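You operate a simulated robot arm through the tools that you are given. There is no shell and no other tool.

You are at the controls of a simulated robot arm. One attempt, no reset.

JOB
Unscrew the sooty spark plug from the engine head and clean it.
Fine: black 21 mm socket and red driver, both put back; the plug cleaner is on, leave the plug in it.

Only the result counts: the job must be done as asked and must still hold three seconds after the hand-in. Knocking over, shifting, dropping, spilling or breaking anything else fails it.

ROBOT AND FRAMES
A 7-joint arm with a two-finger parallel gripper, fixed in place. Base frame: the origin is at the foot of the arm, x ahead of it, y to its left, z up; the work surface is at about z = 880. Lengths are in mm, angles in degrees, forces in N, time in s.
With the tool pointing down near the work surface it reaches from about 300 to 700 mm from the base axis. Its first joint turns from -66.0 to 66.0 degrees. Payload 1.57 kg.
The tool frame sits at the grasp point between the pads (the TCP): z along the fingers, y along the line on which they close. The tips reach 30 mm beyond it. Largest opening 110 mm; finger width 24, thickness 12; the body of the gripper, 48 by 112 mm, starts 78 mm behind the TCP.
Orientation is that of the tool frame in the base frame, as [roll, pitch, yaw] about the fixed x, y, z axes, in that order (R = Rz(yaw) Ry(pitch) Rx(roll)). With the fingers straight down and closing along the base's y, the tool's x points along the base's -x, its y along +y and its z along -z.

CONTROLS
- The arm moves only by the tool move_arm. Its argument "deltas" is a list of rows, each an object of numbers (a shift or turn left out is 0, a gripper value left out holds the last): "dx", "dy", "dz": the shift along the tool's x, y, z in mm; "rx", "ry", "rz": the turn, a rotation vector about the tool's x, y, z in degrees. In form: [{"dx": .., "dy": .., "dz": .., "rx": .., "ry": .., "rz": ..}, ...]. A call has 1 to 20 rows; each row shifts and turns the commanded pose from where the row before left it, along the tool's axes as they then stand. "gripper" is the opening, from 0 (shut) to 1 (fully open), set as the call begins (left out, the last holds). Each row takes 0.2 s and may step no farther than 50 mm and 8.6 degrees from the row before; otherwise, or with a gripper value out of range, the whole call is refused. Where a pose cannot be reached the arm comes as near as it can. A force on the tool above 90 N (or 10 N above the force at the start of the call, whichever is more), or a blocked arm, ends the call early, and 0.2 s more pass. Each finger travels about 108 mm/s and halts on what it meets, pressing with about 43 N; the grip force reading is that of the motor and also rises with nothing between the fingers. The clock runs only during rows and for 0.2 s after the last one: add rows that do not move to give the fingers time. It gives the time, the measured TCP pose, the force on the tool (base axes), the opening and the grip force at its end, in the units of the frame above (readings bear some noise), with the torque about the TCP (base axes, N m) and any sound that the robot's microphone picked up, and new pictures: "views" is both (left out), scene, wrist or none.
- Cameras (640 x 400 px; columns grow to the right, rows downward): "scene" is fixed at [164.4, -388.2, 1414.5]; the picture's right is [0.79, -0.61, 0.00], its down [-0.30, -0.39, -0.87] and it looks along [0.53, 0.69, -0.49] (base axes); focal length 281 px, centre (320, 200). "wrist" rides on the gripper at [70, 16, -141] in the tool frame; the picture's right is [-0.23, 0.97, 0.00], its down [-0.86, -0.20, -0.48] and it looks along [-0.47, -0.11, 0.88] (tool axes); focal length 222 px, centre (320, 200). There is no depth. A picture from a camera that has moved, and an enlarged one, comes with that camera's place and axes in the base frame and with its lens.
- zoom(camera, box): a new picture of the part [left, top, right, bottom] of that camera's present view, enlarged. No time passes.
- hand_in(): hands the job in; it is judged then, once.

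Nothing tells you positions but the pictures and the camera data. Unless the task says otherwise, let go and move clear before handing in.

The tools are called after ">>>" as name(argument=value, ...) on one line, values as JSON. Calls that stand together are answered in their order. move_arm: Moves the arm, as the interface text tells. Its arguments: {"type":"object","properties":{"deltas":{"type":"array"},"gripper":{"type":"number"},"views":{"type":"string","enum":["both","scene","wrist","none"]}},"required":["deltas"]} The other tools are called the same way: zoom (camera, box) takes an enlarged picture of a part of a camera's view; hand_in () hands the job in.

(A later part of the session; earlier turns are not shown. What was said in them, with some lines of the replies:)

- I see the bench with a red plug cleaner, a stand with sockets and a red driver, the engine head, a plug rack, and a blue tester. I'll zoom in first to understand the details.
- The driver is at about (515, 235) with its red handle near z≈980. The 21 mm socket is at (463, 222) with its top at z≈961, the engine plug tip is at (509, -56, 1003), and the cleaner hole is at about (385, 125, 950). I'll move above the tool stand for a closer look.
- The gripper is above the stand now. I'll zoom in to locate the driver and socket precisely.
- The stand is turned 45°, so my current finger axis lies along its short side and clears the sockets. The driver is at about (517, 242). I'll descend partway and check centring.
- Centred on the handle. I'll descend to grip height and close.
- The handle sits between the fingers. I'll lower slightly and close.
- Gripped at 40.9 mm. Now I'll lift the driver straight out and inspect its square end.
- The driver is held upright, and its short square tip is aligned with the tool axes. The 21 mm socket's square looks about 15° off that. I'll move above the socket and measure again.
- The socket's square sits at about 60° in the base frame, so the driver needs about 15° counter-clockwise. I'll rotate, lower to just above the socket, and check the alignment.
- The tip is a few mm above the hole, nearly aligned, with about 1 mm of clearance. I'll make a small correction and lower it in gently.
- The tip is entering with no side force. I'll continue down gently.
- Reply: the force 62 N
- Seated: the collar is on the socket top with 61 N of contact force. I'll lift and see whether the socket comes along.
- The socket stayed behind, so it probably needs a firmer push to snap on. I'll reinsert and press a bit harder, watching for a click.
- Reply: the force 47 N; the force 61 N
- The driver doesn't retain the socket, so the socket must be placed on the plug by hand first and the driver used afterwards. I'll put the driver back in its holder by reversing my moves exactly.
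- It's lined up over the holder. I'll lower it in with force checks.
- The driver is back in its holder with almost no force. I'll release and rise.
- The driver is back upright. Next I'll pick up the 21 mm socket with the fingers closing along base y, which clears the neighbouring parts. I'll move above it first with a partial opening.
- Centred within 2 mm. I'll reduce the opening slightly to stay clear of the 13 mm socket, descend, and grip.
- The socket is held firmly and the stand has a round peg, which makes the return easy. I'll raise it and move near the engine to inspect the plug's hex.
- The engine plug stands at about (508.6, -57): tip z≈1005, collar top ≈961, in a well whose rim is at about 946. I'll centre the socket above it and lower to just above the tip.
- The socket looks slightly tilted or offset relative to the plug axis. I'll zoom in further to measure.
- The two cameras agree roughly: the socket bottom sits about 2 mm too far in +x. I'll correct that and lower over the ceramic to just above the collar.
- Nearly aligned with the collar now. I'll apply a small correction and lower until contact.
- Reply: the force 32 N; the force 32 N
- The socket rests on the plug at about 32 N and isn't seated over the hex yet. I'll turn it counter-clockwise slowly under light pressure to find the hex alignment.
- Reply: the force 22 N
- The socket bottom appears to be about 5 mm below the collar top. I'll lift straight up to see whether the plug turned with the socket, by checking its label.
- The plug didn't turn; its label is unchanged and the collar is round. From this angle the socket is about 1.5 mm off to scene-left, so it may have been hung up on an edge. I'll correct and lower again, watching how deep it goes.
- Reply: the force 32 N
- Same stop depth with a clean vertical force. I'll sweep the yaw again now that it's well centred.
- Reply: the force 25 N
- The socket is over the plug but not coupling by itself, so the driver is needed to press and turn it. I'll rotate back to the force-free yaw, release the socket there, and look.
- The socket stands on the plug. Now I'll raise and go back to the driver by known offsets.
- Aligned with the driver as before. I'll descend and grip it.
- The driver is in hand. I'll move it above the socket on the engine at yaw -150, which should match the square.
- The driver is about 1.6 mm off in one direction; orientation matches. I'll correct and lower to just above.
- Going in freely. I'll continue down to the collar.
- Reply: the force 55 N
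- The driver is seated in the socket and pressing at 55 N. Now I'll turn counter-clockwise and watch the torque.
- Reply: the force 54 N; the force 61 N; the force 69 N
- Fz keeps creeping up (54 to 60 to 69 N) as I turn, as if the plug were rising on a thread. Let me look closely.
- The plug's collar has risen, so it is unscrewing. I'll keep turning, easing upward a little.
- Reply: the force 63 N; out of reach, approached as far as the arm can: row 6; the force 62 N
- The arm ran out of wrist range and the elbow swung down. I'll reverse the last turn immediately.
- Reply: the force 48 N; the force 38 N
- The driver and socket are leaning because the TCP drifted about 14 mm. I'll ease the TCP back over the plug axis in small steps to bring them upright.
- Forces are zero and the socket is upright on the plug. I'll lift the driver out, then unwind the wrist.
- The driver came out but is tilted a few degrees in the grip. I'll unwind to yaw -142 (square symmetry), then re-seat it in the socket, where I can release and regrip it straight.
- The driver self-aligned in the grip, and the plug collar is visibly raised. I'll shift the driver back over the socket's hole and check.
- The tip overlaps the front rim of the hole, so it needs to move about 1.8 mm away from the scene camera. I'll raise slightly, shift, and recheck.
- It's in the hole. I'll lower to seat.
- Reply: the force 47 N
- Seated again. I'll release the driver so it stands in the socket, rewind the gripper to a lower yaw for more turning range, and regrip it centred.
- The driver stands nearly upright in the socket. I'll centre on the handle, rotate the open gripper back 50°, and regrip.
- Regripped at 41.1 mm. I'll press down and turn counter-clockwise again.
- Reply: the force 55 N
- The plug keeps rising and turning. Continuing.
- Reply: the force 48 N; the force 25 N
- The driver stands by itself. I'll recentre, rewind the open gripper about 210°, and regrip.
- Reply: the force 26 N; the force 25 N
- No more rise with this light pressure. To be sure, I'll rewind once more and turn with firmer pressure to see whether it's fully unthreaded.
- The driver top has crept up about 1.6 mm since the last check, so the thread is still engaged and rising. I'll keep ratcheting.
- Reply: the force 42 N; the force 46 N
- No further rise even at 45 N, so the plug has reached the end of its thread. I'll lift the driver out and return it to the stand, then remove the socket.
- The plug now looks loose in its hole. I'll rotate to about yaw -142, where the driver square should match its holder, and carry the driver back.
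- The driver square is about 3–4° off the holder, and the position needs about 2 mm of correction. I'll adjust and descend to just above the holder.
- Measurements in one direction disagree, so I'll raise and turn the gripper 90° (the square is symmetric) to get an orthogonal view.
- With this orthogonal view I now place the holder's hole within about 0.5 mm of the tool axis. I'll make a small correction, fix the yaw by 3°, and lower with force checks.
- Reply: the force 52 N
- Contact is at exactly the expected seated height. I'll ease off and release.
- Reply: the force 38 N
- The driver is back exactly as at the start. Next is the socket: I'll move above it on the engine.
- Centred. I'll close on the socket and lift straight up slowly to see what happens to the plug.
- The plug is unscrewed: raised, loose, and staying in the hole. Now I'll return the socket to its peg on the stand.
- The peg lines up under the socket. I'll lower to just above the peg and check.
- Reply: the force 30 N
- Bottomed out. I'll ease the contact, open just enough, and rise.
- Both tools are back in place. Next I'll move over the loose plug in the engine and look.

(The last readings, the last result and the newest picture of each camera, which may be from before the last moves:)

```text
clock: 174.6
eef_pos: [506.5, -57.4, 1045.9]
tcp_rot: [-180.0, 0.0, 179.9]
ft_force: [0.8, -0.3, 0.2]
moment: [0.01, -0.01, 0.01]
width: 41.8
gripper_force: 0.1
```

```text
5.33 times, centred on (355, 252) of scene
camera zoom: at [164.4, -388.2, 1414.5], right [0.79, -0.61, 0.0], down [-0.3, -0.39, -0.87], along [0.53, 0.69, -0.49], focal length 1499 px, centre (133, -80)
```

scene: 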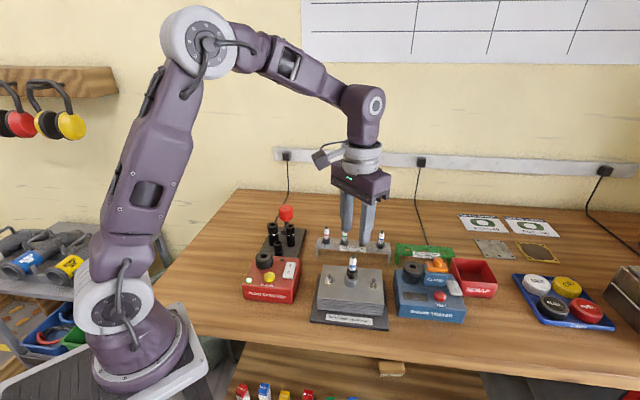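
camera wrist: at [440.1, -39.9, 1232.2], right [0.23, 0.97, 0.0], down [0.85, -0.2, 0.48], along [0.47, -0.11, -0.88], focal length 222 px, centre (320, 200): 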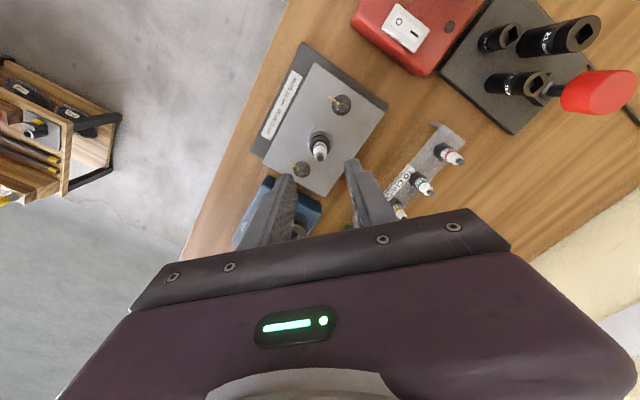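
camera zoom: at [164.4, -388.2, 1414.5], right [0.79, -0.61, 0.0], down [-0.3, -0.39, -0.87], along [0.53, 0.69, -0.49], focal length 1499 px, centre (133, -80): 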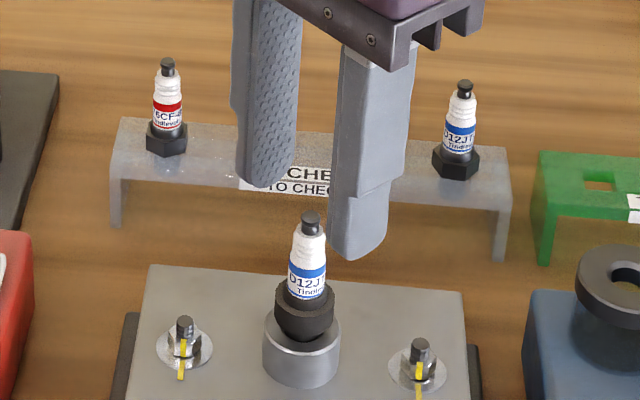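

Aligned. I'll descend so the fingertips stay above the collar and grip the ceramic.

>>> move_arm(deltas=[{"dz": 15}, {"dz": 15}, {"dz": 10}, {}], views="none")

>>> zoom(camera="scene", box=[325, 215, 385, 290])

>>> zoom(camera="wrist", box=[270, 110, 370, 230])

```text
clock: 175.6
eef_pos: [506.1, -57.3, 1004.8]
tcp_rot: [-179.9, 0.1, 179.9]
ft_force: [-0.6, 0.0, -0.1]
moment: [-0.03, -0.01, -0.02]
width: 42.1
gripper_force: 0.1
```

```text
5.33 times, centred on (355, 252) of scene
camera zoom: at [164.4, -388.2, 1414.5], right [0.79, -0.61, 0.0], down [-0.3, -0.39, -0.87], along [0.53, 0.69, -0.49], focal length 1499 px, centre (133, -80)
```

zoom: 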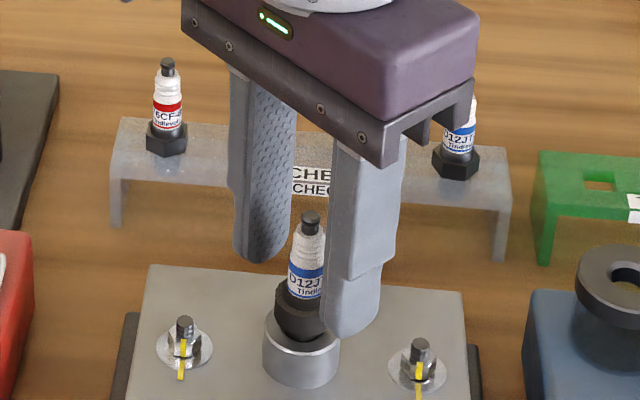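

```text
3.33 times, centred on (320, 170) of wrist
camera zoom: at [437.4, -40.3, 1146.0], right [0.23, 0.97, 0.0], down [0.85, -0.2, 0.48], along [0.47, -0.11, -0.88], focal length 740 px, centre (320, 300)
```

zoom: 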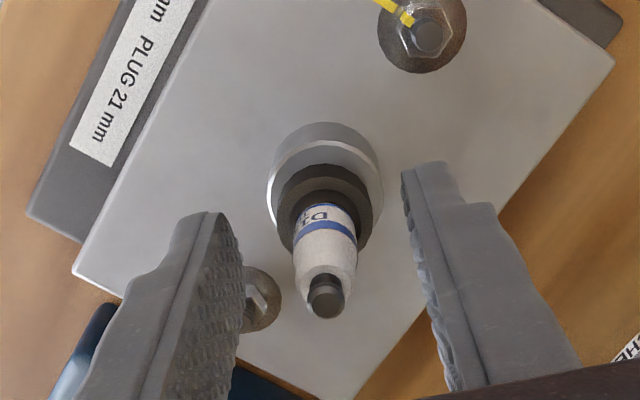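

>>> move_arm(deltas=[{}, {}, {}], gripper=0, views="none")

>>> move_arm(deltas=[{"dz": -3}, {"dz": -5}, {"dz": -10}, {"dz": -15}, {"dz": -20}, {}])

>>> zoom(camera="scene", box=[325, 195, 385, 290])

>>> zoom(camera="wrist", box=[270, 110, 370, 230])

```text
clock: 176.4
eef_pos: [506.1, -57.4, 1004.3]
tcp_rot: [179.9, 0.0, 179.9]
ft_force: [0.8, 0.6, 0.9]
moment: [0.08, -0.03, 0.04]
width: 13.2
gripper_force: 29.7
```

```text
clock: 177.8
eef_pos: [505.6, -58.0, 1058.1]
tcp_rot: [179.9, 0.0, 179.9]
ft_force: [0.4, 0.1, -1.0]
moment: [-0.03, 0.03, 0.0]
width: 13.7
gripper_force: 30.0
camera wrist: at [436.9, -40.6, 1199.0], right [0.23, 0.97, 0.0], down [0.85, -0.2, 0.48], along [0.47, -0.11, -0.88], focal length 222 px, centre (320, 200)
```

scene: 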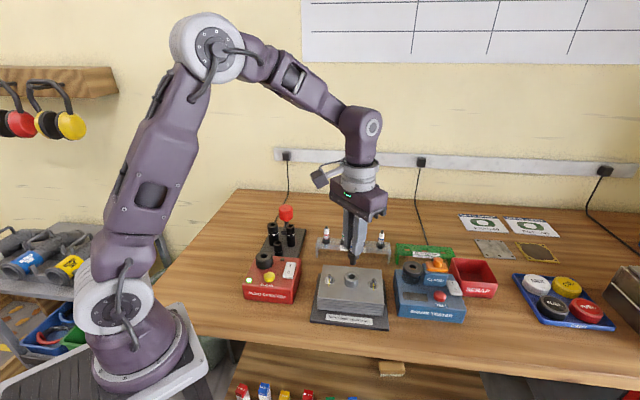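
wrist: 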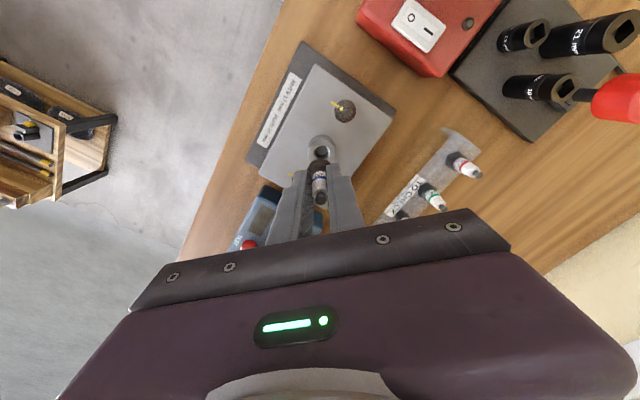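

```text
4.21 times, centred on (355, 242) of scene
camera zoom: at [164.4, -388.2, 1414.5], right [0.79, -0.61, 0.0], down [-0.3, -0.39, -0.87], along [0.53, 0.69, -0.49], focal length 1183 px, centre (173, 21)
```

zoom: 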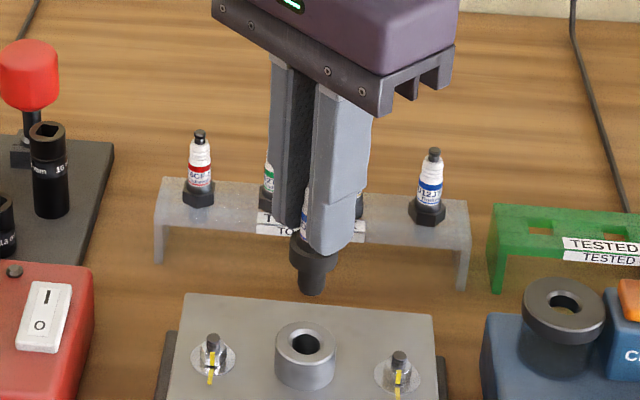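

```text
3.33 times, centred on (320, 170) of wrist
camera zoom: at [436.9, -40.6, 1199.0], right [0.23, 0.97, 0.0], down [0.85, -0.2, 0.48], along [0.47, -0.11, -0.88], focal length 740 px, centre (320, 300)
```

zoom: 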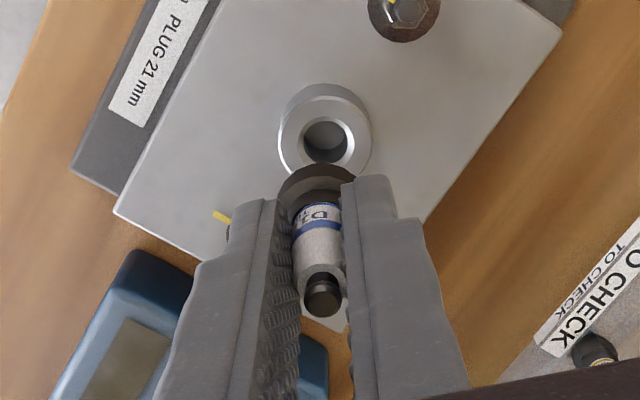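

The plug is out of the engine and held by its ceramic, with its threaded tip pointing down. I'll carry it over the cleaner's socket and look.

>>> move_arm(deltas=[{"dz": -27}, {"dx": 24.96, "dy": 35.74}, {"dx": 24.96, "dy": 35.74}, {"dx": 24.96, "dy": 35.74}, {"dx": 24.96, "dy": 35.74}, {"dx": 24.96, "dy": 35.74}, {}, {}])

>>> zoom(camera="wrist", box=[260, 70, 380, 220])

>>> zoom(camera="scene", box=[235, 190, 305, 290])

```text
clock: 179.6
eef_pos: [382.0, 120.6, 1086.7]
tcp_rot: [-180.0, 0.0, 179.9]
ft_force: [0.6, -0.8, -0.7]
moment: [0.02, -0.02, 0.03]
width: 13.5
gripper_force: 30.0
camera wrist: at [313.2, 138.7, 1227.3], right [0.23, 0.97, 0.0], down [0.85, -0.2, 0.48], along [0.47, -0.11, -0.88], focal length 222 px, centre (320, 200)
```

scene: 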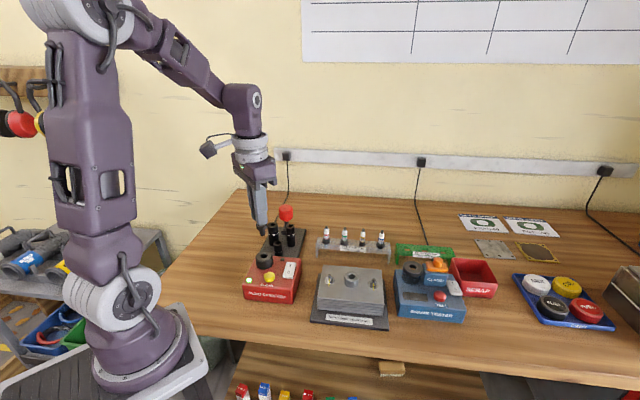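
wrist: 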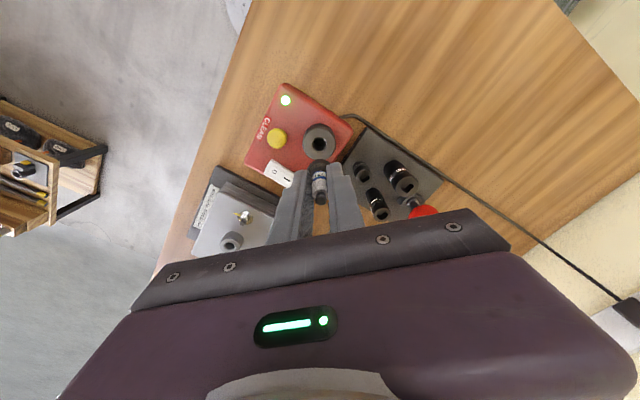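

```text
2.67 times, centred on (320, 145) of wrist
camera zoom: at [313.2, 138.7, 1227.3], right [0.23, 0.97, 0.0], down [0.85, -0.2, 0.48], along [0.47, -0.11, -0.88], focal length 592 px, centre (320, 347)
```

zoom: 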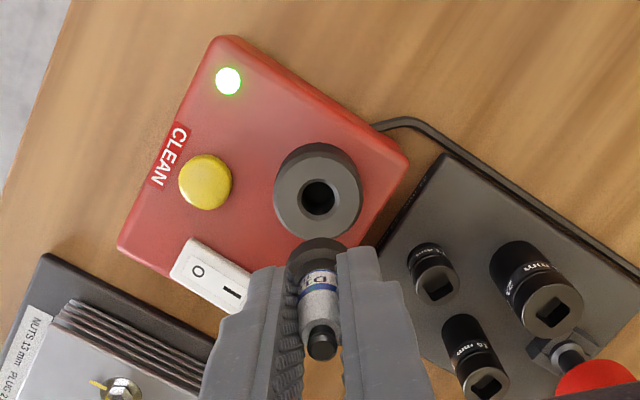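

```text
4.00 times, centred on (270, 240) of scene
camera zoom: at [164.4, -388.2, 1414.5], right [0.79, -0.61, 0.0], down [-0.3, -0.39, -0.87], along [0.53, 0.69, -0.49], focal length 1124 px, centre (520, 40)
```

zoom: 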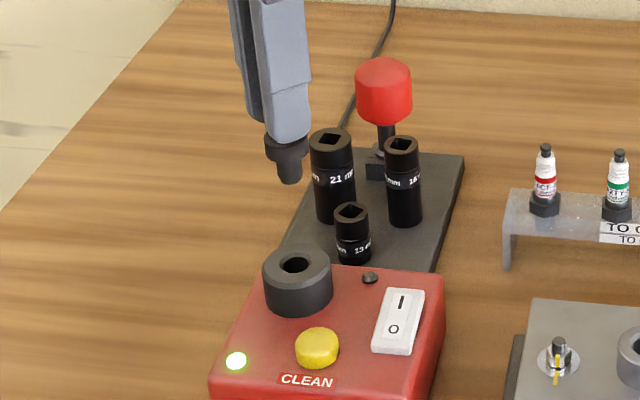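

The cleaner's bore is at about (380, 120), top z≈956, and the plug's lower end sits about 3 mm forward of the tool axis. I'll correct and descend to just above the bore.

>>> move_arm(deltas=[{"dx": 4, "dy": -0.2}, {"dz": 20}, {"dz": 20}, {}, {}])

>>> zoom(camera="wrist", box=[280, 110, 360, 210])

>>> zoom(camera="scene", box=[245, 215, 290, 275])

```text
clock: 180.8
eef_pos: [378.7, 121.2, 1046.4]
tcp_rot: [180.0, 0.0, 180.0]
ft_force: [0.1, 0.4, -0.4]
moment: [0.02, -0.03, 0.01]
width: 13.5
gripper_force: 30.3
camera wrist: at [309.0, 138.3, 1186.9], right [0.23, 0.97, 0.0], down [0.85, -0.2, 0.48], along [0.47, -0.11, -0.88], focal length 222 px, centre (320, 200)
```

scene: 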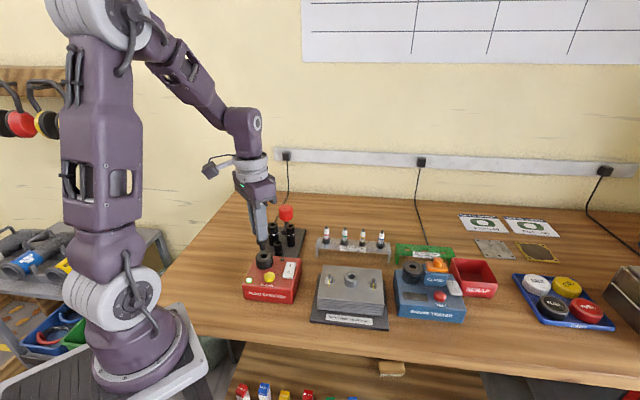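
wrist: 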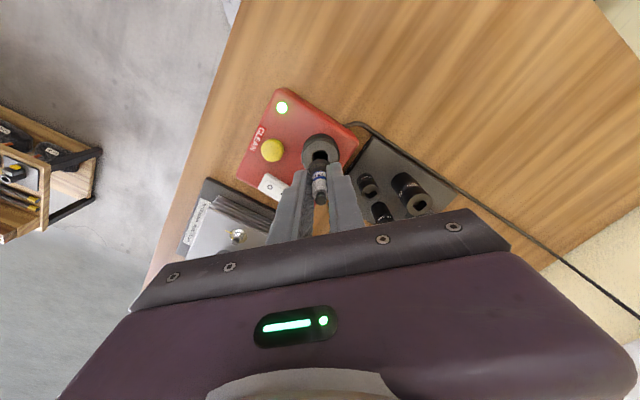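

```text
4.00 times, centred on (320, 160) of wrist
camera zoom: at [309.0, 138.3, 1186.9], right [0.23, 0.97, 0.0], down [0.85, -0.2, 0.48], along [0.47, -0.11, -0.88], focal length 888 px, centre (320, 360)
```

zoom: 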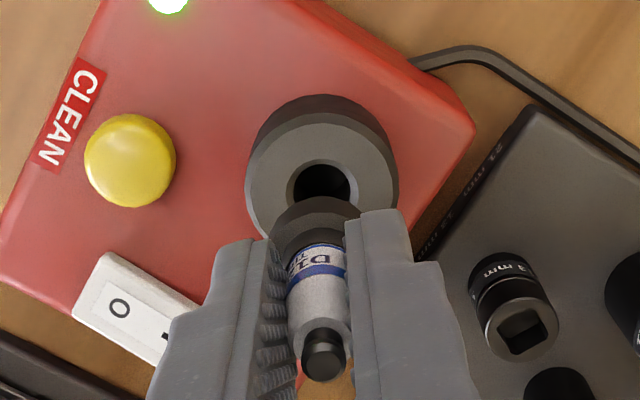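

```text
6.67 times, centred on (268, 245) of scene
camera zoom: at [164.4, -388.2, 1414.5], right [0.79, -0.61, 0.0], down [-0.3, -0.39, -0.87], along [0.53, 0.69, -0.49], focal length 1874 px, centre (670, -100)
```

zoom: 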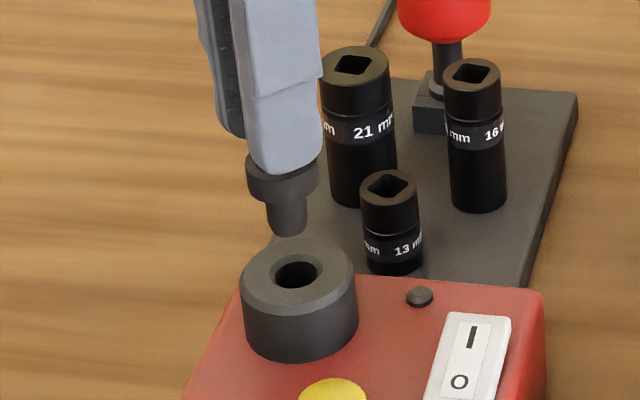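

>>> move_arm(deltas=[{"dx": -1.26, "dy": 0.12}, {"dz": 5}, {"dz": 4}, {}], views="none")

>>> zoom(camera="scene", box=[253, 235, 281, 268])

>>> zoom(camera="wrist", box=[295, 120, 345, 180])

```text
clock: 181.8
eef_pos: [380.1, 121.1, 1037.2]
tcp_rot: [-180.0, 0.0, 180.0]
ft_force: [-0.1, 0.0, 0.2]
moment: [0.0, 0.02, 0.0]
width: 13.4
gripper_force: 29.9
```

```text
12.12 times, centred on (267, 252) of scene
camera zoom: at [164.4, -388.2, 1414.5], right [0.79, -0.61, 0.0], down [-0.3, -0.39, -0.87], along [0.53, 0.69, -0.49], focal length 3407 px, centre (962, -424)
```

zoom: 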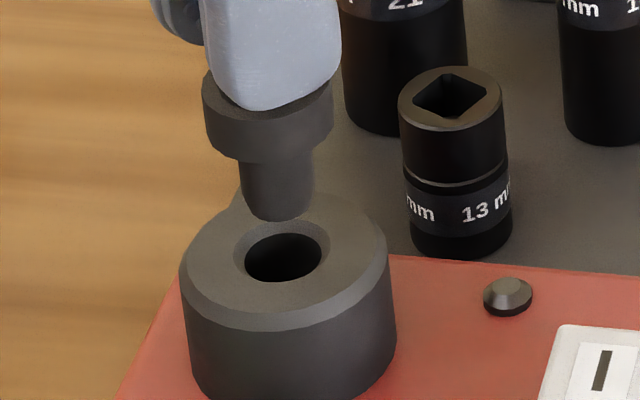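

```text
6.67 times, centred on (320, 150) of wrist
camera zoom: at [310.5, 138.4, 1177.8], right [0.23, 0.97, 0.0], down [0.85, -0.2, 0.48], along [0.47, -0.11, -0.88], focal length 1481 px, centre (320, 533)
```

zoom: 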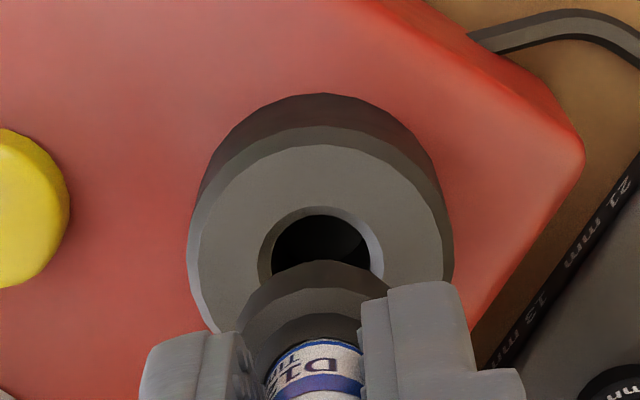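

Both views now show alignment within the bore's chamfer. I'll lower gently.

>>> move_arm(deltas=[{"dz": 5}, {"dz": 4}, {"dz": 3}, {}], views="none")

>>> zoom(camera="scene", box=[253, 235, 281, 268])

>>> move_arm(deltas=[{"dz": 2}, {"dz": 2}, {}], views="none")

>>> zoom(camera="scene", box=[253, 235, 281, 268])

```text
clock: 182.8
eef_pos: [379.6, 121.0, 1025.2]
tcp_rot: [-180.0, -0.1, 180.0]
ft_force: [0.7, 0.6, -0.4]
moment: [-0.03, 0.0, -0.01]
width: 13.5
gripper_force: 30.5
```

```text
12.12 times, centred on (267, 252) of scene
camera zoom: at [164.4, -388.2, 1414.5], right [0.79, -0.61, 0.0], down [-0.3, -0.39, -0.87], along [0.53, 0.69, -0.49], focal length 3407 px, centre (962, -424)
```

zoom: 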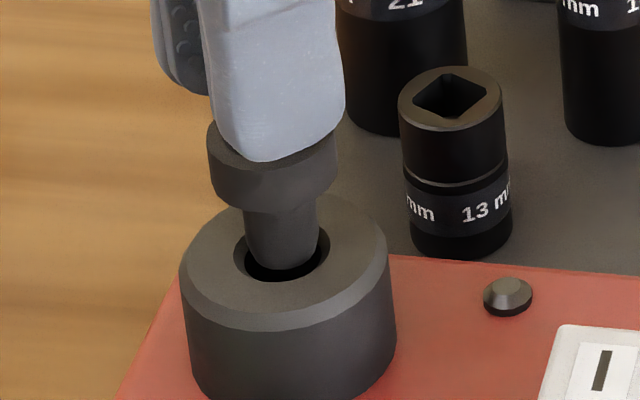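

```text
clock: 183.6
eef_pos: [379.4, 119.8, 1020.3]
tcp_rot: [179.9, 0.0, 179.9]
ft_force: [-0.4, -0.5, -0.6]
moment: [0.02, 0.03, -0.01]
width: 13.5
gripper_force: 30.2
```

```text
12.12 times, centred on (267, 252) of scene
camera zoom: at [164.4, -388.2, 1414.5], right [0.79, -0.61, 0.0], down [-0.3, -0.39, -0.87], along [0.53, 0.69, -0.49], focal length 3407 px, centre (962, -424)
```

zoom: 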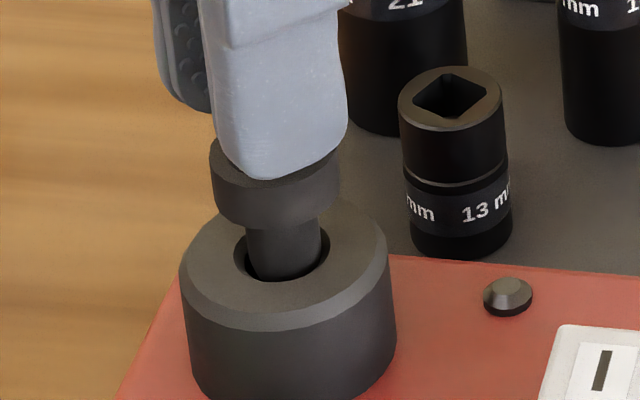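

It's going in cleanly. I'll continue down until the collar seats.

>>> move_arm(deltas=[{"dz": 2.5}, {"dz": 2.5}, {"dz": 2.5}, {}], views="none")

>>> move_arm(deltas=[{"dz": 2}, {"dz": 2}, {"dz": 2}, {}], views="none")

>>> zoom(camera="scene", box=[253, 235, 281, 268])

```text
clock: 184.6
eef_pos: [379.0, 122.2, 1012.7]
tcp_rot: [180.0, 0.0, 179.9]
ft_force: [-0.7, 0.5, -1.4]
moment: [0.02, -0.01, -0.02]
width: 13.9
gripper_force: 30.3
```

```text
clock: 185.6
eef_pos: [378.7, 120.8, 1006.4]
tcp_rot: [179.9, 0.0, 179.8]
ft_force: [-0.8, 0.9, -1.2]
moment: [-0.01, -0.01, -0.01]
width: 13.4
gripper_force: 29.7
```

```text
12.12 times, centred on (267, 252) of scene
camera zoom: at [164.4, -388.2, 1414.5], right [0.79, -0.61, 0.0], down [-0.3, -0.39, -0.87], along [0.53, 0.69, -0.49], focal length 3407 px, centre (962, -424)
```

zoom: 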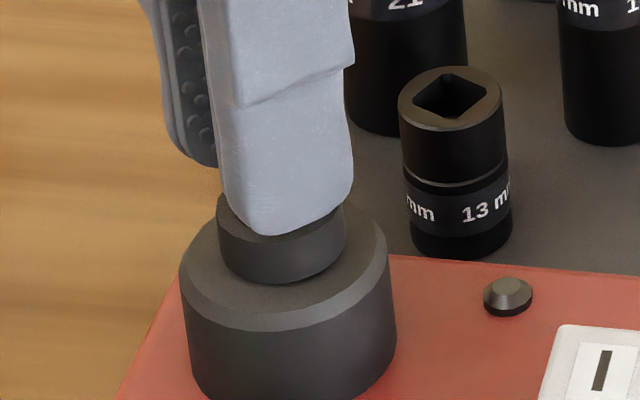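

>>> move_arm(deltas=[{"dz": 1}, {"dz": 1}, {}], views="none")

>>> move_arm(deltas=[{"dz": 1}, {"dz": 1}, {}], views="none")

>>> zoom(camera="scene", box=[253, 235, 281, 268])

```text
clock: 186.4
eef_pos: [379.1, 121.2, 1004.6]
tcp_rot: [179.9, 0.0, 180.0]
ft_force: [-1.5, 0.4, 5.7]
moment: [-0.01, 0.02, 0.05]
width: 13.7
gripper_force: 30.3
```

```text
clock: 187.2
eef_pos: [379.3, 120.6, 1002.8]
tcp_rot: [179.9, 0.1, 179.9]
ft_force: [1.5, -3.2, 23.4]
moment: [-0.14, -0.15, 0.05]
width: 13.4
gripper_force: 29.8
```

```text
12.12 times, centred on (267, 252) of scene
camera zoom: at [164.1, -388.4, 1414.5], right [0.79, -0.61, 0.0], down [-0.3, -0.39, -0.87], along [0.53, 0.69, -0.49], focal length 3407 px, centre (962, -424)
```

zoom: 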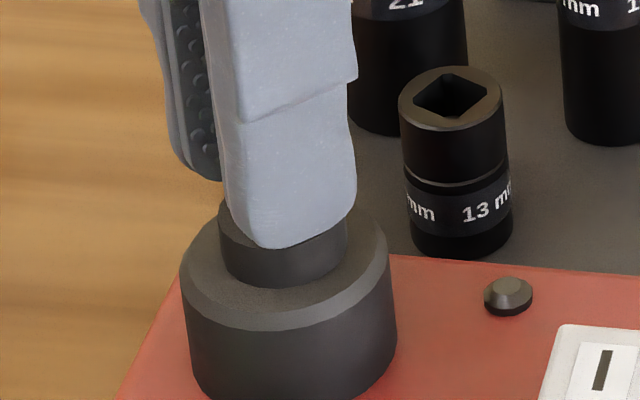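

Seated. I'll release the plug and rise clear.

>>> move_arm(deltas=[{"dz": -0.8}, {}], views="none")

>>> move_arm(deltas=[{}, {}, {}], gripper=0.4, views="none")

>>> move_arm(deltas=[{"dz": -15}, {"dz": -30}, {"dz": -40}, {"dz": -20}, {}])

>>> zoom(camera="scene", box=[235, 220, 305, 300])

>>> zoom(camera="wrist", box=[220, 70, 380, 200])

```text
clock: 187.8
eef_pos: [379.1, 120.6, 1002.3]
tcp_rot: [180.0, 0.0, 179.9]
ft_force: [2.0, 0.7, 5.5]
moment: [-0.03, -0.15, 0.0]
width: 13.6
gripper_force: 29.6
```

```text
clock: 188.6
eef_pos: [379.4, 121.3, 1004.3]
tcp_rot: [-180.0, 0.0, 179.9]
ft_force: [-0.3, 0.9, -0.7]
moment: [0.02, -0.01, -0.01]
width: 44.2
gripper_force: 0.0
```

```text
clock: 189.8
eef_pos: [378.3, 121.7, 1109.7]
tcp_rot: [180.0, 0.0, 180.0]
ft_force: [0.0, -0.2, -0.8]
moment: [0.0, 0.0, 0.02]
width: 44.1
gripper_force: 0.1
camera wrist: at [310.0, 138.5, 1250.6], right [0.23, 0.97, 0.0], down [0.85, -0.2, 0.48], along [0.47, -0.11, -0.88], focal length 222 px, centre (320, 200)
```

scene: 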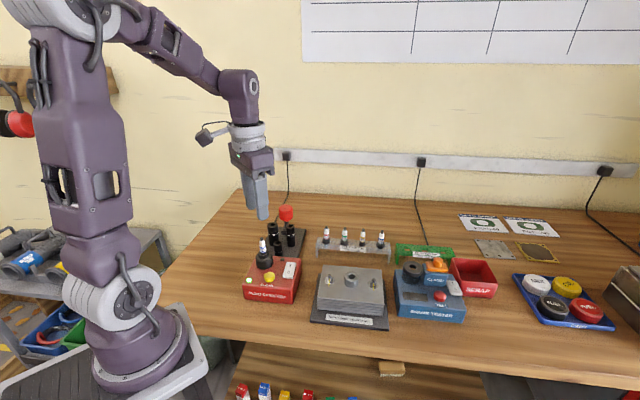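
wrist: 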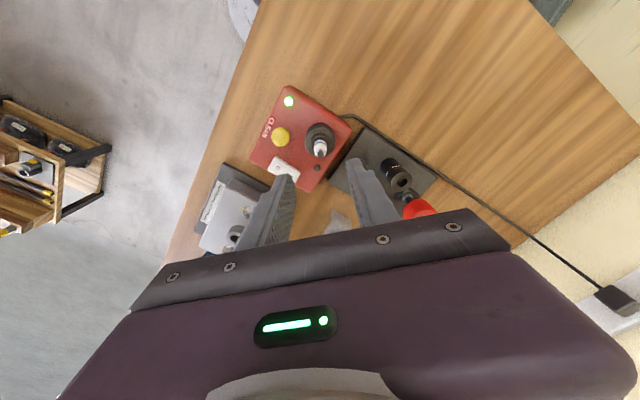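

```text
5.00 times, centred on (270, 260) of scene
camera zoom: at [164.4, -388.2, 1414.5], right [0.79, -0.61, 0.0], down [-0.3, -0.39, -0.87], along [0.53, 0.69, -0.49], focal length 1405 px, centre (570, -100)
```

zoom: 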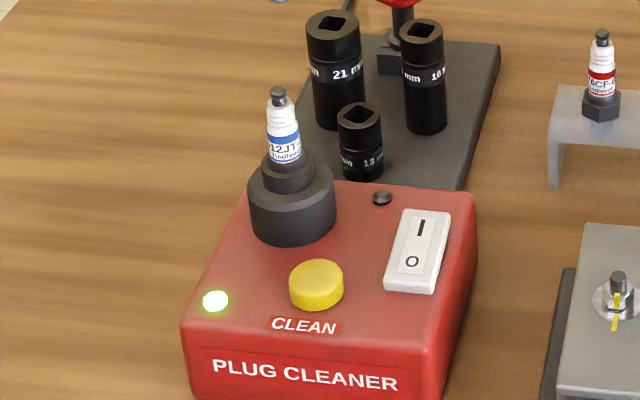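

```text
3.08 times, centred on (300, 135) of wrist
camera zoom: at [310.0, 138.5, 1250.6], right [0.23, 0.97, 0.0], down [0.85, -0.2, 0.48], along [0.47, -0.11, -0.88], focal length 684 px, centre (382, 400)
```

zoom: 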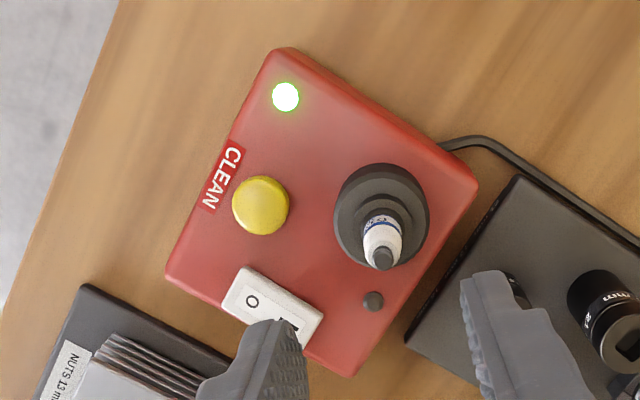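

The plug sits properly in the cleaner and the green light is on. Next I'll press the yellow CLEAN button at about (365, 68, 940) with closed fingers.

>>> move_arm(deltas=[{"dx": 7, "dy": -26.5}, {"dx": 6.9, "dy": -26.5}, {"dz": 30}, {"dz": 40}, {"dz": 30}, {}, {}], gripper=0)

>>> zoom(camera="wrist", box=[260, 100, 400, 230])

>>> zoom(camera="scene", box=[235, 210, 305, 300])

```text
clock: 191.4
eef_pos: [366.0, 67.9, 1007.5]
tcp_rot: [179.9, 0.0, 179.9]
ft_force: [0.2, -0.3, 0.5]
moment: [0.0, 0.02, 0.0]
width: 0.0
gripper_force: 21.8
camera wrist: at [296.4, 85.7, 1148.3], right [0.23, 0.97, 0.0], down [0.85, -0.2, 0.48], along [0.47, -0.11, -0.88], focal length 222 px, centre (320, 200)
```

scene: 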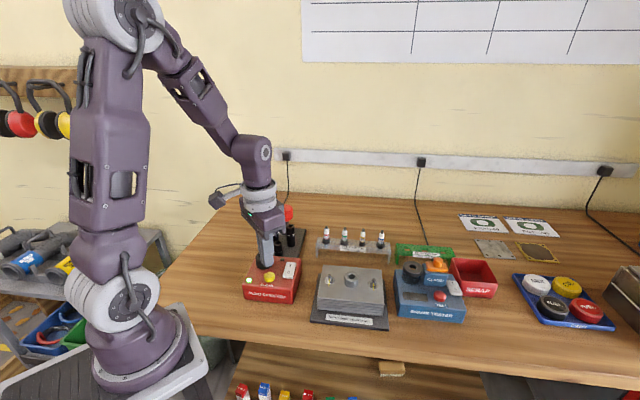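
wrist: 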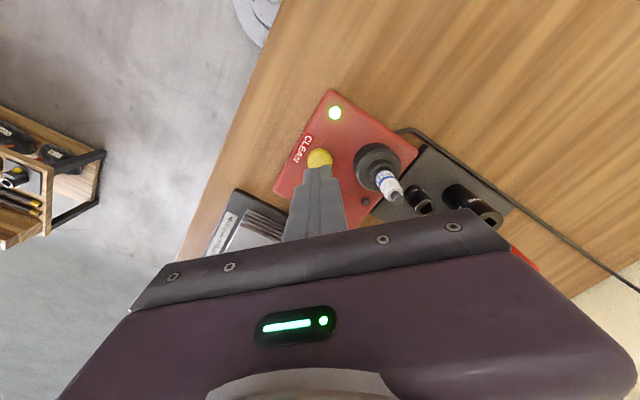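

```text
3.08 times, centred on (330, 165) of wrist
camera zoom: at [296.4, 85.7, 1148.3], right [0.23, 0.97, 0.0], down [0.85, -0.2, 0.48], along [0.47, -0.11, -0.88], focal length 684 px, centre (289, 308)
```

zoom: 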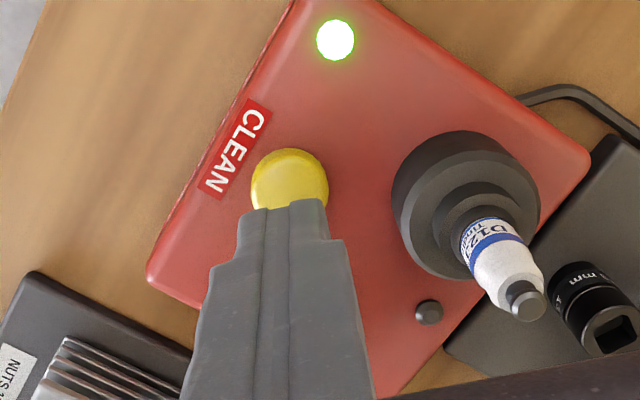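

```text
4.44 times, centred on (270, 255) of scene
camera zoom: at [164.4, -388.2, 1414.5], right [0.79, -0.61, 0.0], down [-0.3, -0.39, -0.87], along [0.53, 0.69, -0.49], focal length 1249 px, centre (542, -44)
```

zoom: 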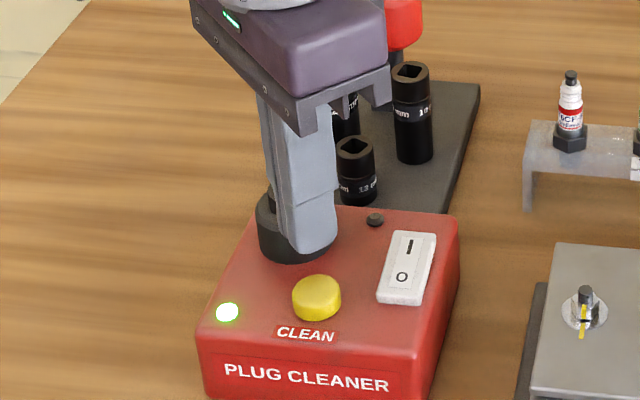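

>>> move_arm(deltas=[{"dx": 1, "dy": -0.7}, {"dz": 15}, {"dz": 13}, {}], views="none")

>>> zoom(camera="scene", box=[235, 210, 305, 300])

>>> move_arm(deltas=[{"dz": 2}, {"dz": 2}, {"dz": 2}, {}], views="none")

>>> zoom(camera="scene", box=[235, 210, 305, 300])

```text
clock: 192.4
eef_pos: [364.0, 67.7, 979.6]
tcp_rot: [179.9, -0.1, 179.9]
ft_force: [-0.5, -0.4, 0.3]
moment: [-0.02, 0.01, 0.02]
width: 0.0
gripper_force: 21.3
```

```text
4.44 times, centred on (270, 255) of scene
camera zoom: at [164.4, -388.2, 1414.5], right [0.79, -0.61, 0.0], down [-0.3, -0.39, -0.87], along [0.53, 0.69, -0.49], focal length 1249 px, centre (542, -44)
```

zoom: 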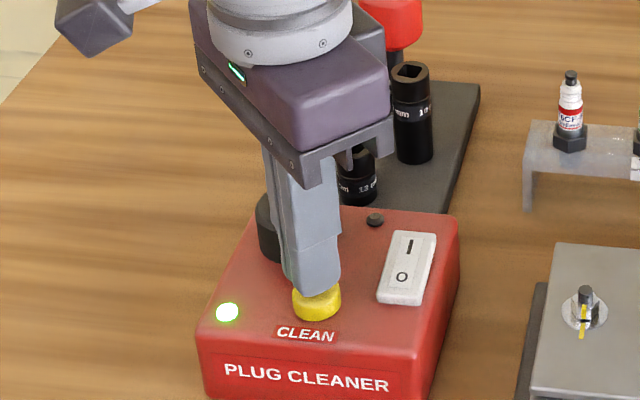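

```text
clock: 193.4
eef_pos: [364.6, 66.6, 973.8]
tcp_rot: [-180.0, 0.0, 179.9]
ft_force: [0.5, 0.3, -0.7]
moment: [-0.01, 0.01, 0.02]
width: 0.1
gripper_force: 21.4
```

```text
4.44 times, centred on (270, 255) of scene
camera zoom: at [164.4, -388.2, 1414.5], right [0.79, -0.61, 0.0], down [-0.3, -0.39, -0.87], along [0.53, 0.69, -0.49], focal length 1249 px, centre (542, -44)
```

zoom: 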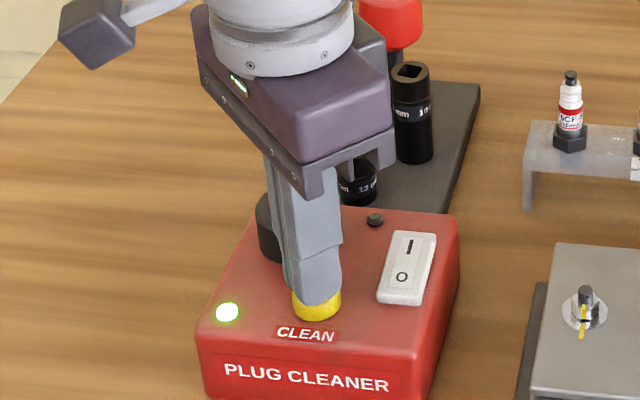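

>>> move_arm(deltas=[{"dz": 1.5}, {"dz": 1.5}, {}], views="none")

>>> move_arm(deltas=[{"dz": 1.5}, {"dz": 1.5}, {}], views="none")

>>> move_arm(deltas=[{"dz": 1}, {"dz": 1}, {}], views="scene")

>>> zoom(camera="scene", box=[235, 210, 305, 300])

```text
clock: 194.2
eef_pos: [364.1, 67.2, 971.0]
tcp_rot: [180.0, 0.0, -179.9]
ft_force: [1.2, -0.4, 0.9]
moment: [-0.02, -0.04, -0.01]
width: 0.0
gripper_force: 21.1
```

```text
clock: 195.0
eef_pos: [364.8, 67.0, 967.4]
tcp_rot: [179.9, 0.1, 179.9]
ft_force: [1.1, 0.7, 3.7]
moment: [0.03, 0.02, -0.03]
width: 0.2
gripper_force: 21.0
heard: click
```

```text
clock: 195.8
eef_pos: [364.6, 68.0, 967.4]
tcp_rot: [179.9, 0.1, 179.8]
ft_force: [0.4, 3.0, 14.7]
moment: [0.11, -0.04, -0.01]
width: 0.2
gripper_force: 20.9
```

scene: 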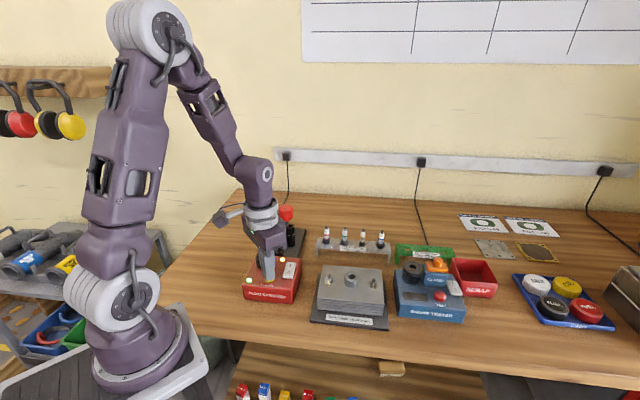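

```text
4.44 times, centred on (270, 255) of scene
camera zoom: at [164.2, -388.2, 1414.5], right [0.79, -0.61, 0.0], down [-0.3, -0.39, -0.87], along [0.53, 0.69, -0.49], focal length 1249 px, centre (542, -44)
```

zoom: 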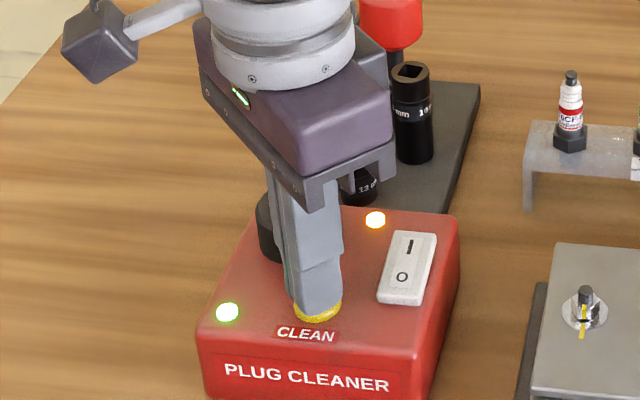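

A click, and the amber lamp came on: cleaning has started. I'll hold briefly and watch it.

>>> move_arm(deltas=[{}, {}, {}, {}, {}, {}, {}, {}, {}, {}], views="none")

>>> zoom(camera="scene", box=[235, 210, 305, 300])

```text
clock: 198.0
eef_pos: [363.3, 66.7, 966.1]
tcp_rot: [-179.9, -0.1, 179.9]
ft_force: [4.0, 0.4, 15.9]
moment: [0.02, -0.14, 0.02]
width: 0.1
gripper_force: 21.2
```

```text
4.44 times, centred on (270, 255) of scene
camera zoom: at [164.3, -388.2, 1414.5], right [0.79, -0.61, 0.0], down [-0.3, -0.39, -0.87], along [0.53, 0.69, -0.49], focal length 1249 px, centre (542, -44)
```

zoom: 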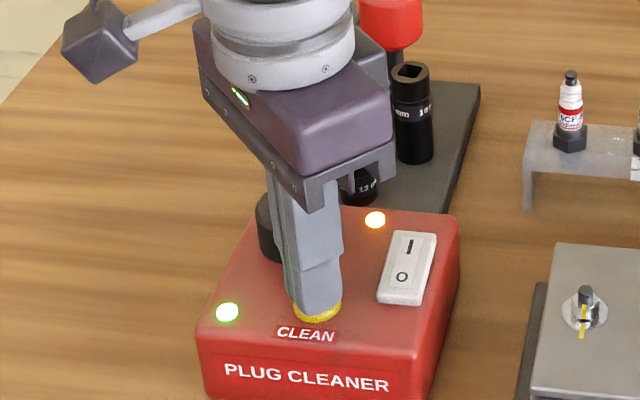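

>>> move_arm(deltas=[{}, {}, {}, {}, {}, {}, {}, {}, {}, {}, {}, {}, {}, {}, {}, {}, {}, {}, {}, {}], views="none")

>>> zoom(camera="scene", box=[235, 210, 305, 300])

```text
clock: 202.2
eef_pos: [363.4, 67.4, 967.3]
tcp_rot: [-180.0, 0.0, 179.9]
ft_force: [0.4, -0.6, 14.6]
moment: [0.02, -0.03, -0.01]
width: 0.1
gripper_force: 21.5
```

```text
4.44 times, centred on (270, 255) of scene
camera zoom: at [164.2, -388.2, 1414.5], right [0.79, -0.61, 0.0], down [-0.3, -0.39, -0.87], along [0.53, 0.69, -0.49], focal length 1249 px, centre (542, -44)
```

zoom: 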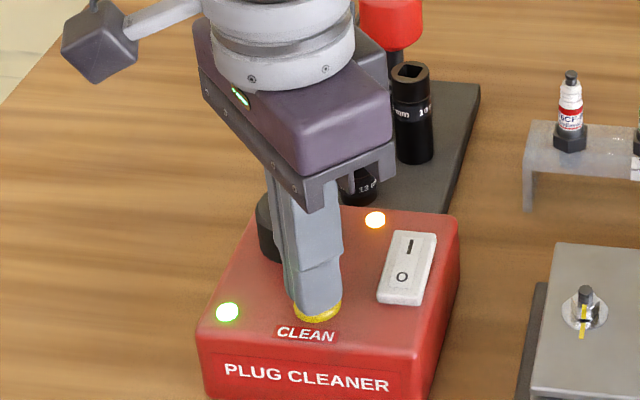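

The amber lamp is still lit. I'll release the button and rise clear to see its state.

>>> move_arm(deltas=[{"dz": -10}, {"dz": -30}, {"dz": -40}, {"dz": -40}, {}])

>>> zoom(camera="scene", box=[235, 210, 305, 300])

>>> zoom(camera="wrist", box=[250, 80, 400, 200])

```text
clock: 203.4
eef_pos: [364.4, 68.4, 1085.5]
tcp_rot: [180.0, -0.1, 179.9]
ft_force: [0.0, 1.0, 0.1]
moment: [0.01, -0.01, -0.01]
width: 0.1
gripper_force: 21.5
camera wrist: at [295.5, 85.5, 1227.5], right [0.23, 0.97, 0.0], down [0.85, -0.2, 0.48], along [0.47, -0.11, -0.88], focal length 222 px, centre (320, 200)
```

scene: 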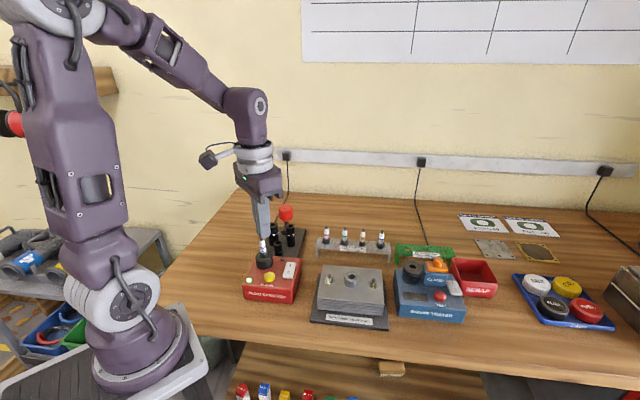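
wrist: 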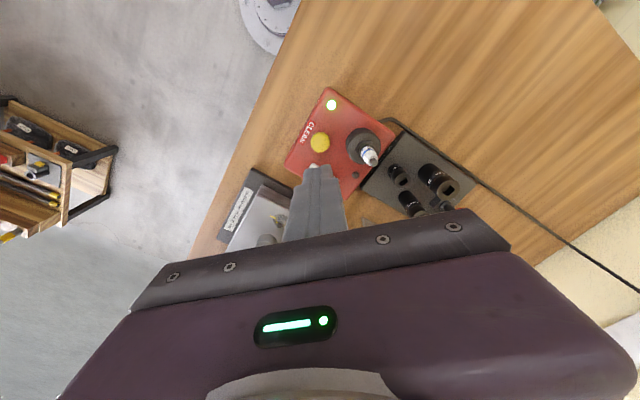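

```text
4.44 times, centred on (270, 255) of scene
camera zoom: at [164.3, -388.2, 1414.5], right [0.79, -0.61, 0.0], down [-0.3, -0.39, -0.87], along [0.53, 0.69, -0.49], focal length 1249 px, centre (542, -44)
```

zoom: 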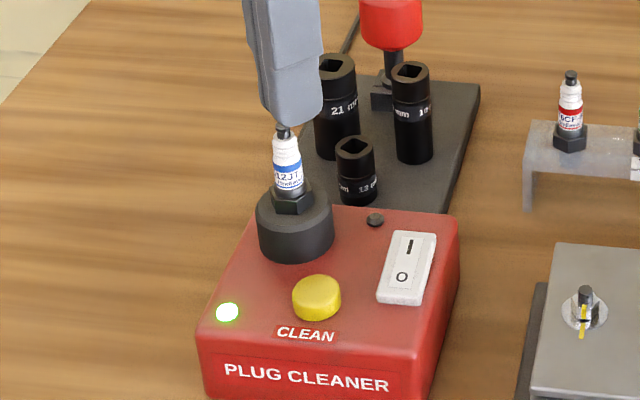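

```text
3.33 times, centred on (325, 140) of wrist
camera zoom: at [295.5, 85.5, 1227.5], right [0.23, 0.97, 0.0], down [0.85, -0.2, 0.48], along [0.47, -0.11, -0.88], focal length 740 px, centre (303, 400)
```

zoom: 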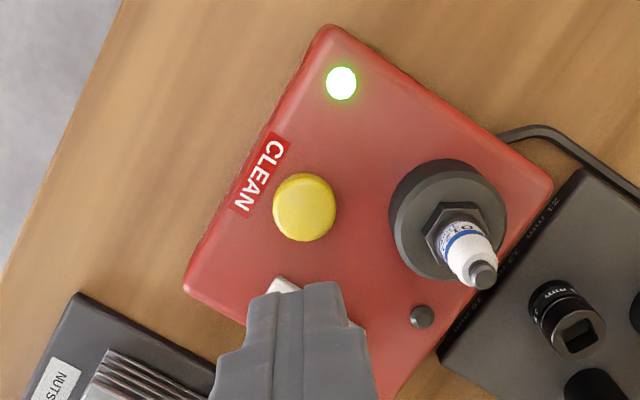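

The soot sleeve has gone and the clean hex is now visible, so the plug is cleaned. I'll move the arm clear and do a final check of everything.

>>> move_arm(deltas=[{"dz": -40}, {"dz": -40}, {"dx": 0, "dy": -20, "dz": -30}, {}, {}], gripper=0.5)

>>> zoom(camera="scene", box=[230, 195, 330, 305])

>>> zoom(camera="scene", box=[300, 220, 500, 340])

>>> zoom(camera="scene", box=[245, 230, 290, 280])

```text
clock: 204.6
eef_pos: [364.9, 46.6, 1195.0]
tcp_rot: [-180.0, -0.1, 179.9]
ft_force: [-0.1, 1.2, -0.1]
moment: [0.01, 0.0, 0.03]
width: 54.9
gripper_force: 0.1
camera wrist: at [295.6, 64.2, 1337.6], right [0.23, 0.97, 0.0], down [0.85, -0.2, 0.48], along [0.47, -0.11, -0.88], focal length 222 px, centre (320, 200)
```

scene: 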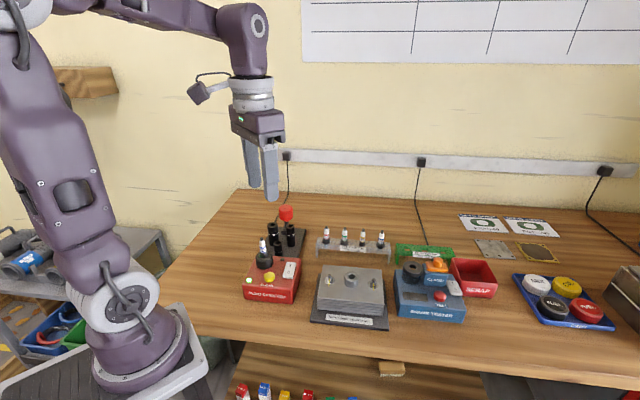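
wrist: 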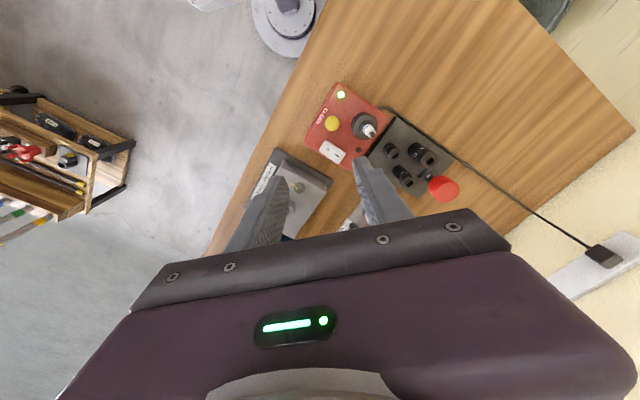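

```text
3.64 times, centred on (280, 250) of scene
camera zoom: at [164.4, -388.2, 1414.5], right [0.79, -0.61, 0.0], down [-0.3, -0.39, -0.87], along [0.53, 0.69, -0.49], focal length 1022 px, centre (466, 18)
```

zoom: 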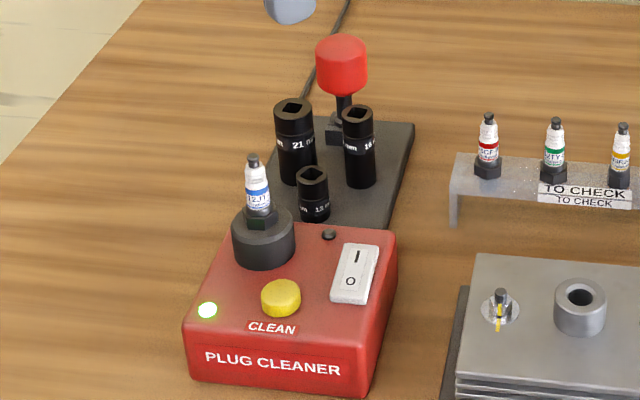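

```text
3.20 times, centred on (400, 280) of scene
camera zoom: at [164.4, -388.2, 1414.5], right [0.79, -0.61, 0.0], down [-0.3, -0.39, -0.87], along [0.53, 0.69, -0.49], focal length 899 px, centre (64, -56)
```

zoom: 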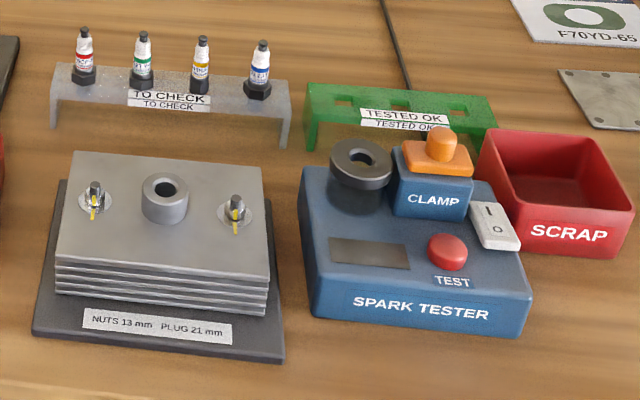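

```text
8.00 times, centred on (268, 255) of scene
camera zoom: at [164.4, -388.2, 1414.5], right [0.79, -0.61, 0.0], down [-0.3, -0.39, -0.87], along [0.53, 0.69, -0.49], focal length 2248 px, centre (740, -240)
```

zoom: 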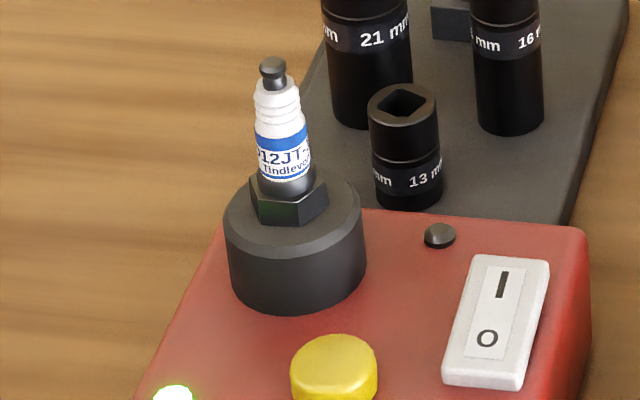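

The clean plug is seated in the cleaner, which is still on. The 21 mm socket and red driver are back on the stand, nothing else has moved, and the arm is clear, so I'm handing in.

>>> hand_in()

```text
The job is handed in.
```

I unscrewed the sooty plug from the engine head, cleaned it, and left it seated in the plug cleaner. The job is handed in, but no verdict came back.

- **Cleaning:** I pressed CLEAN, heard the click and saw the amber lamp come on. Afterwards the soot was gone and the clean hex was visible. The cleaner is still switched on.
- **Tools:** the black 21 mm socket is back on its peg and the red driver is back in its holder.
- **Everything else:** in the final pictures I saw nothing else moved, and the arm is clear of the bench.

While I was unscrewing, the arm ran out of wrist range and drifted, which leaned the driver and socket for a few seconds. I backed it out and straightened them, and nothing fell.
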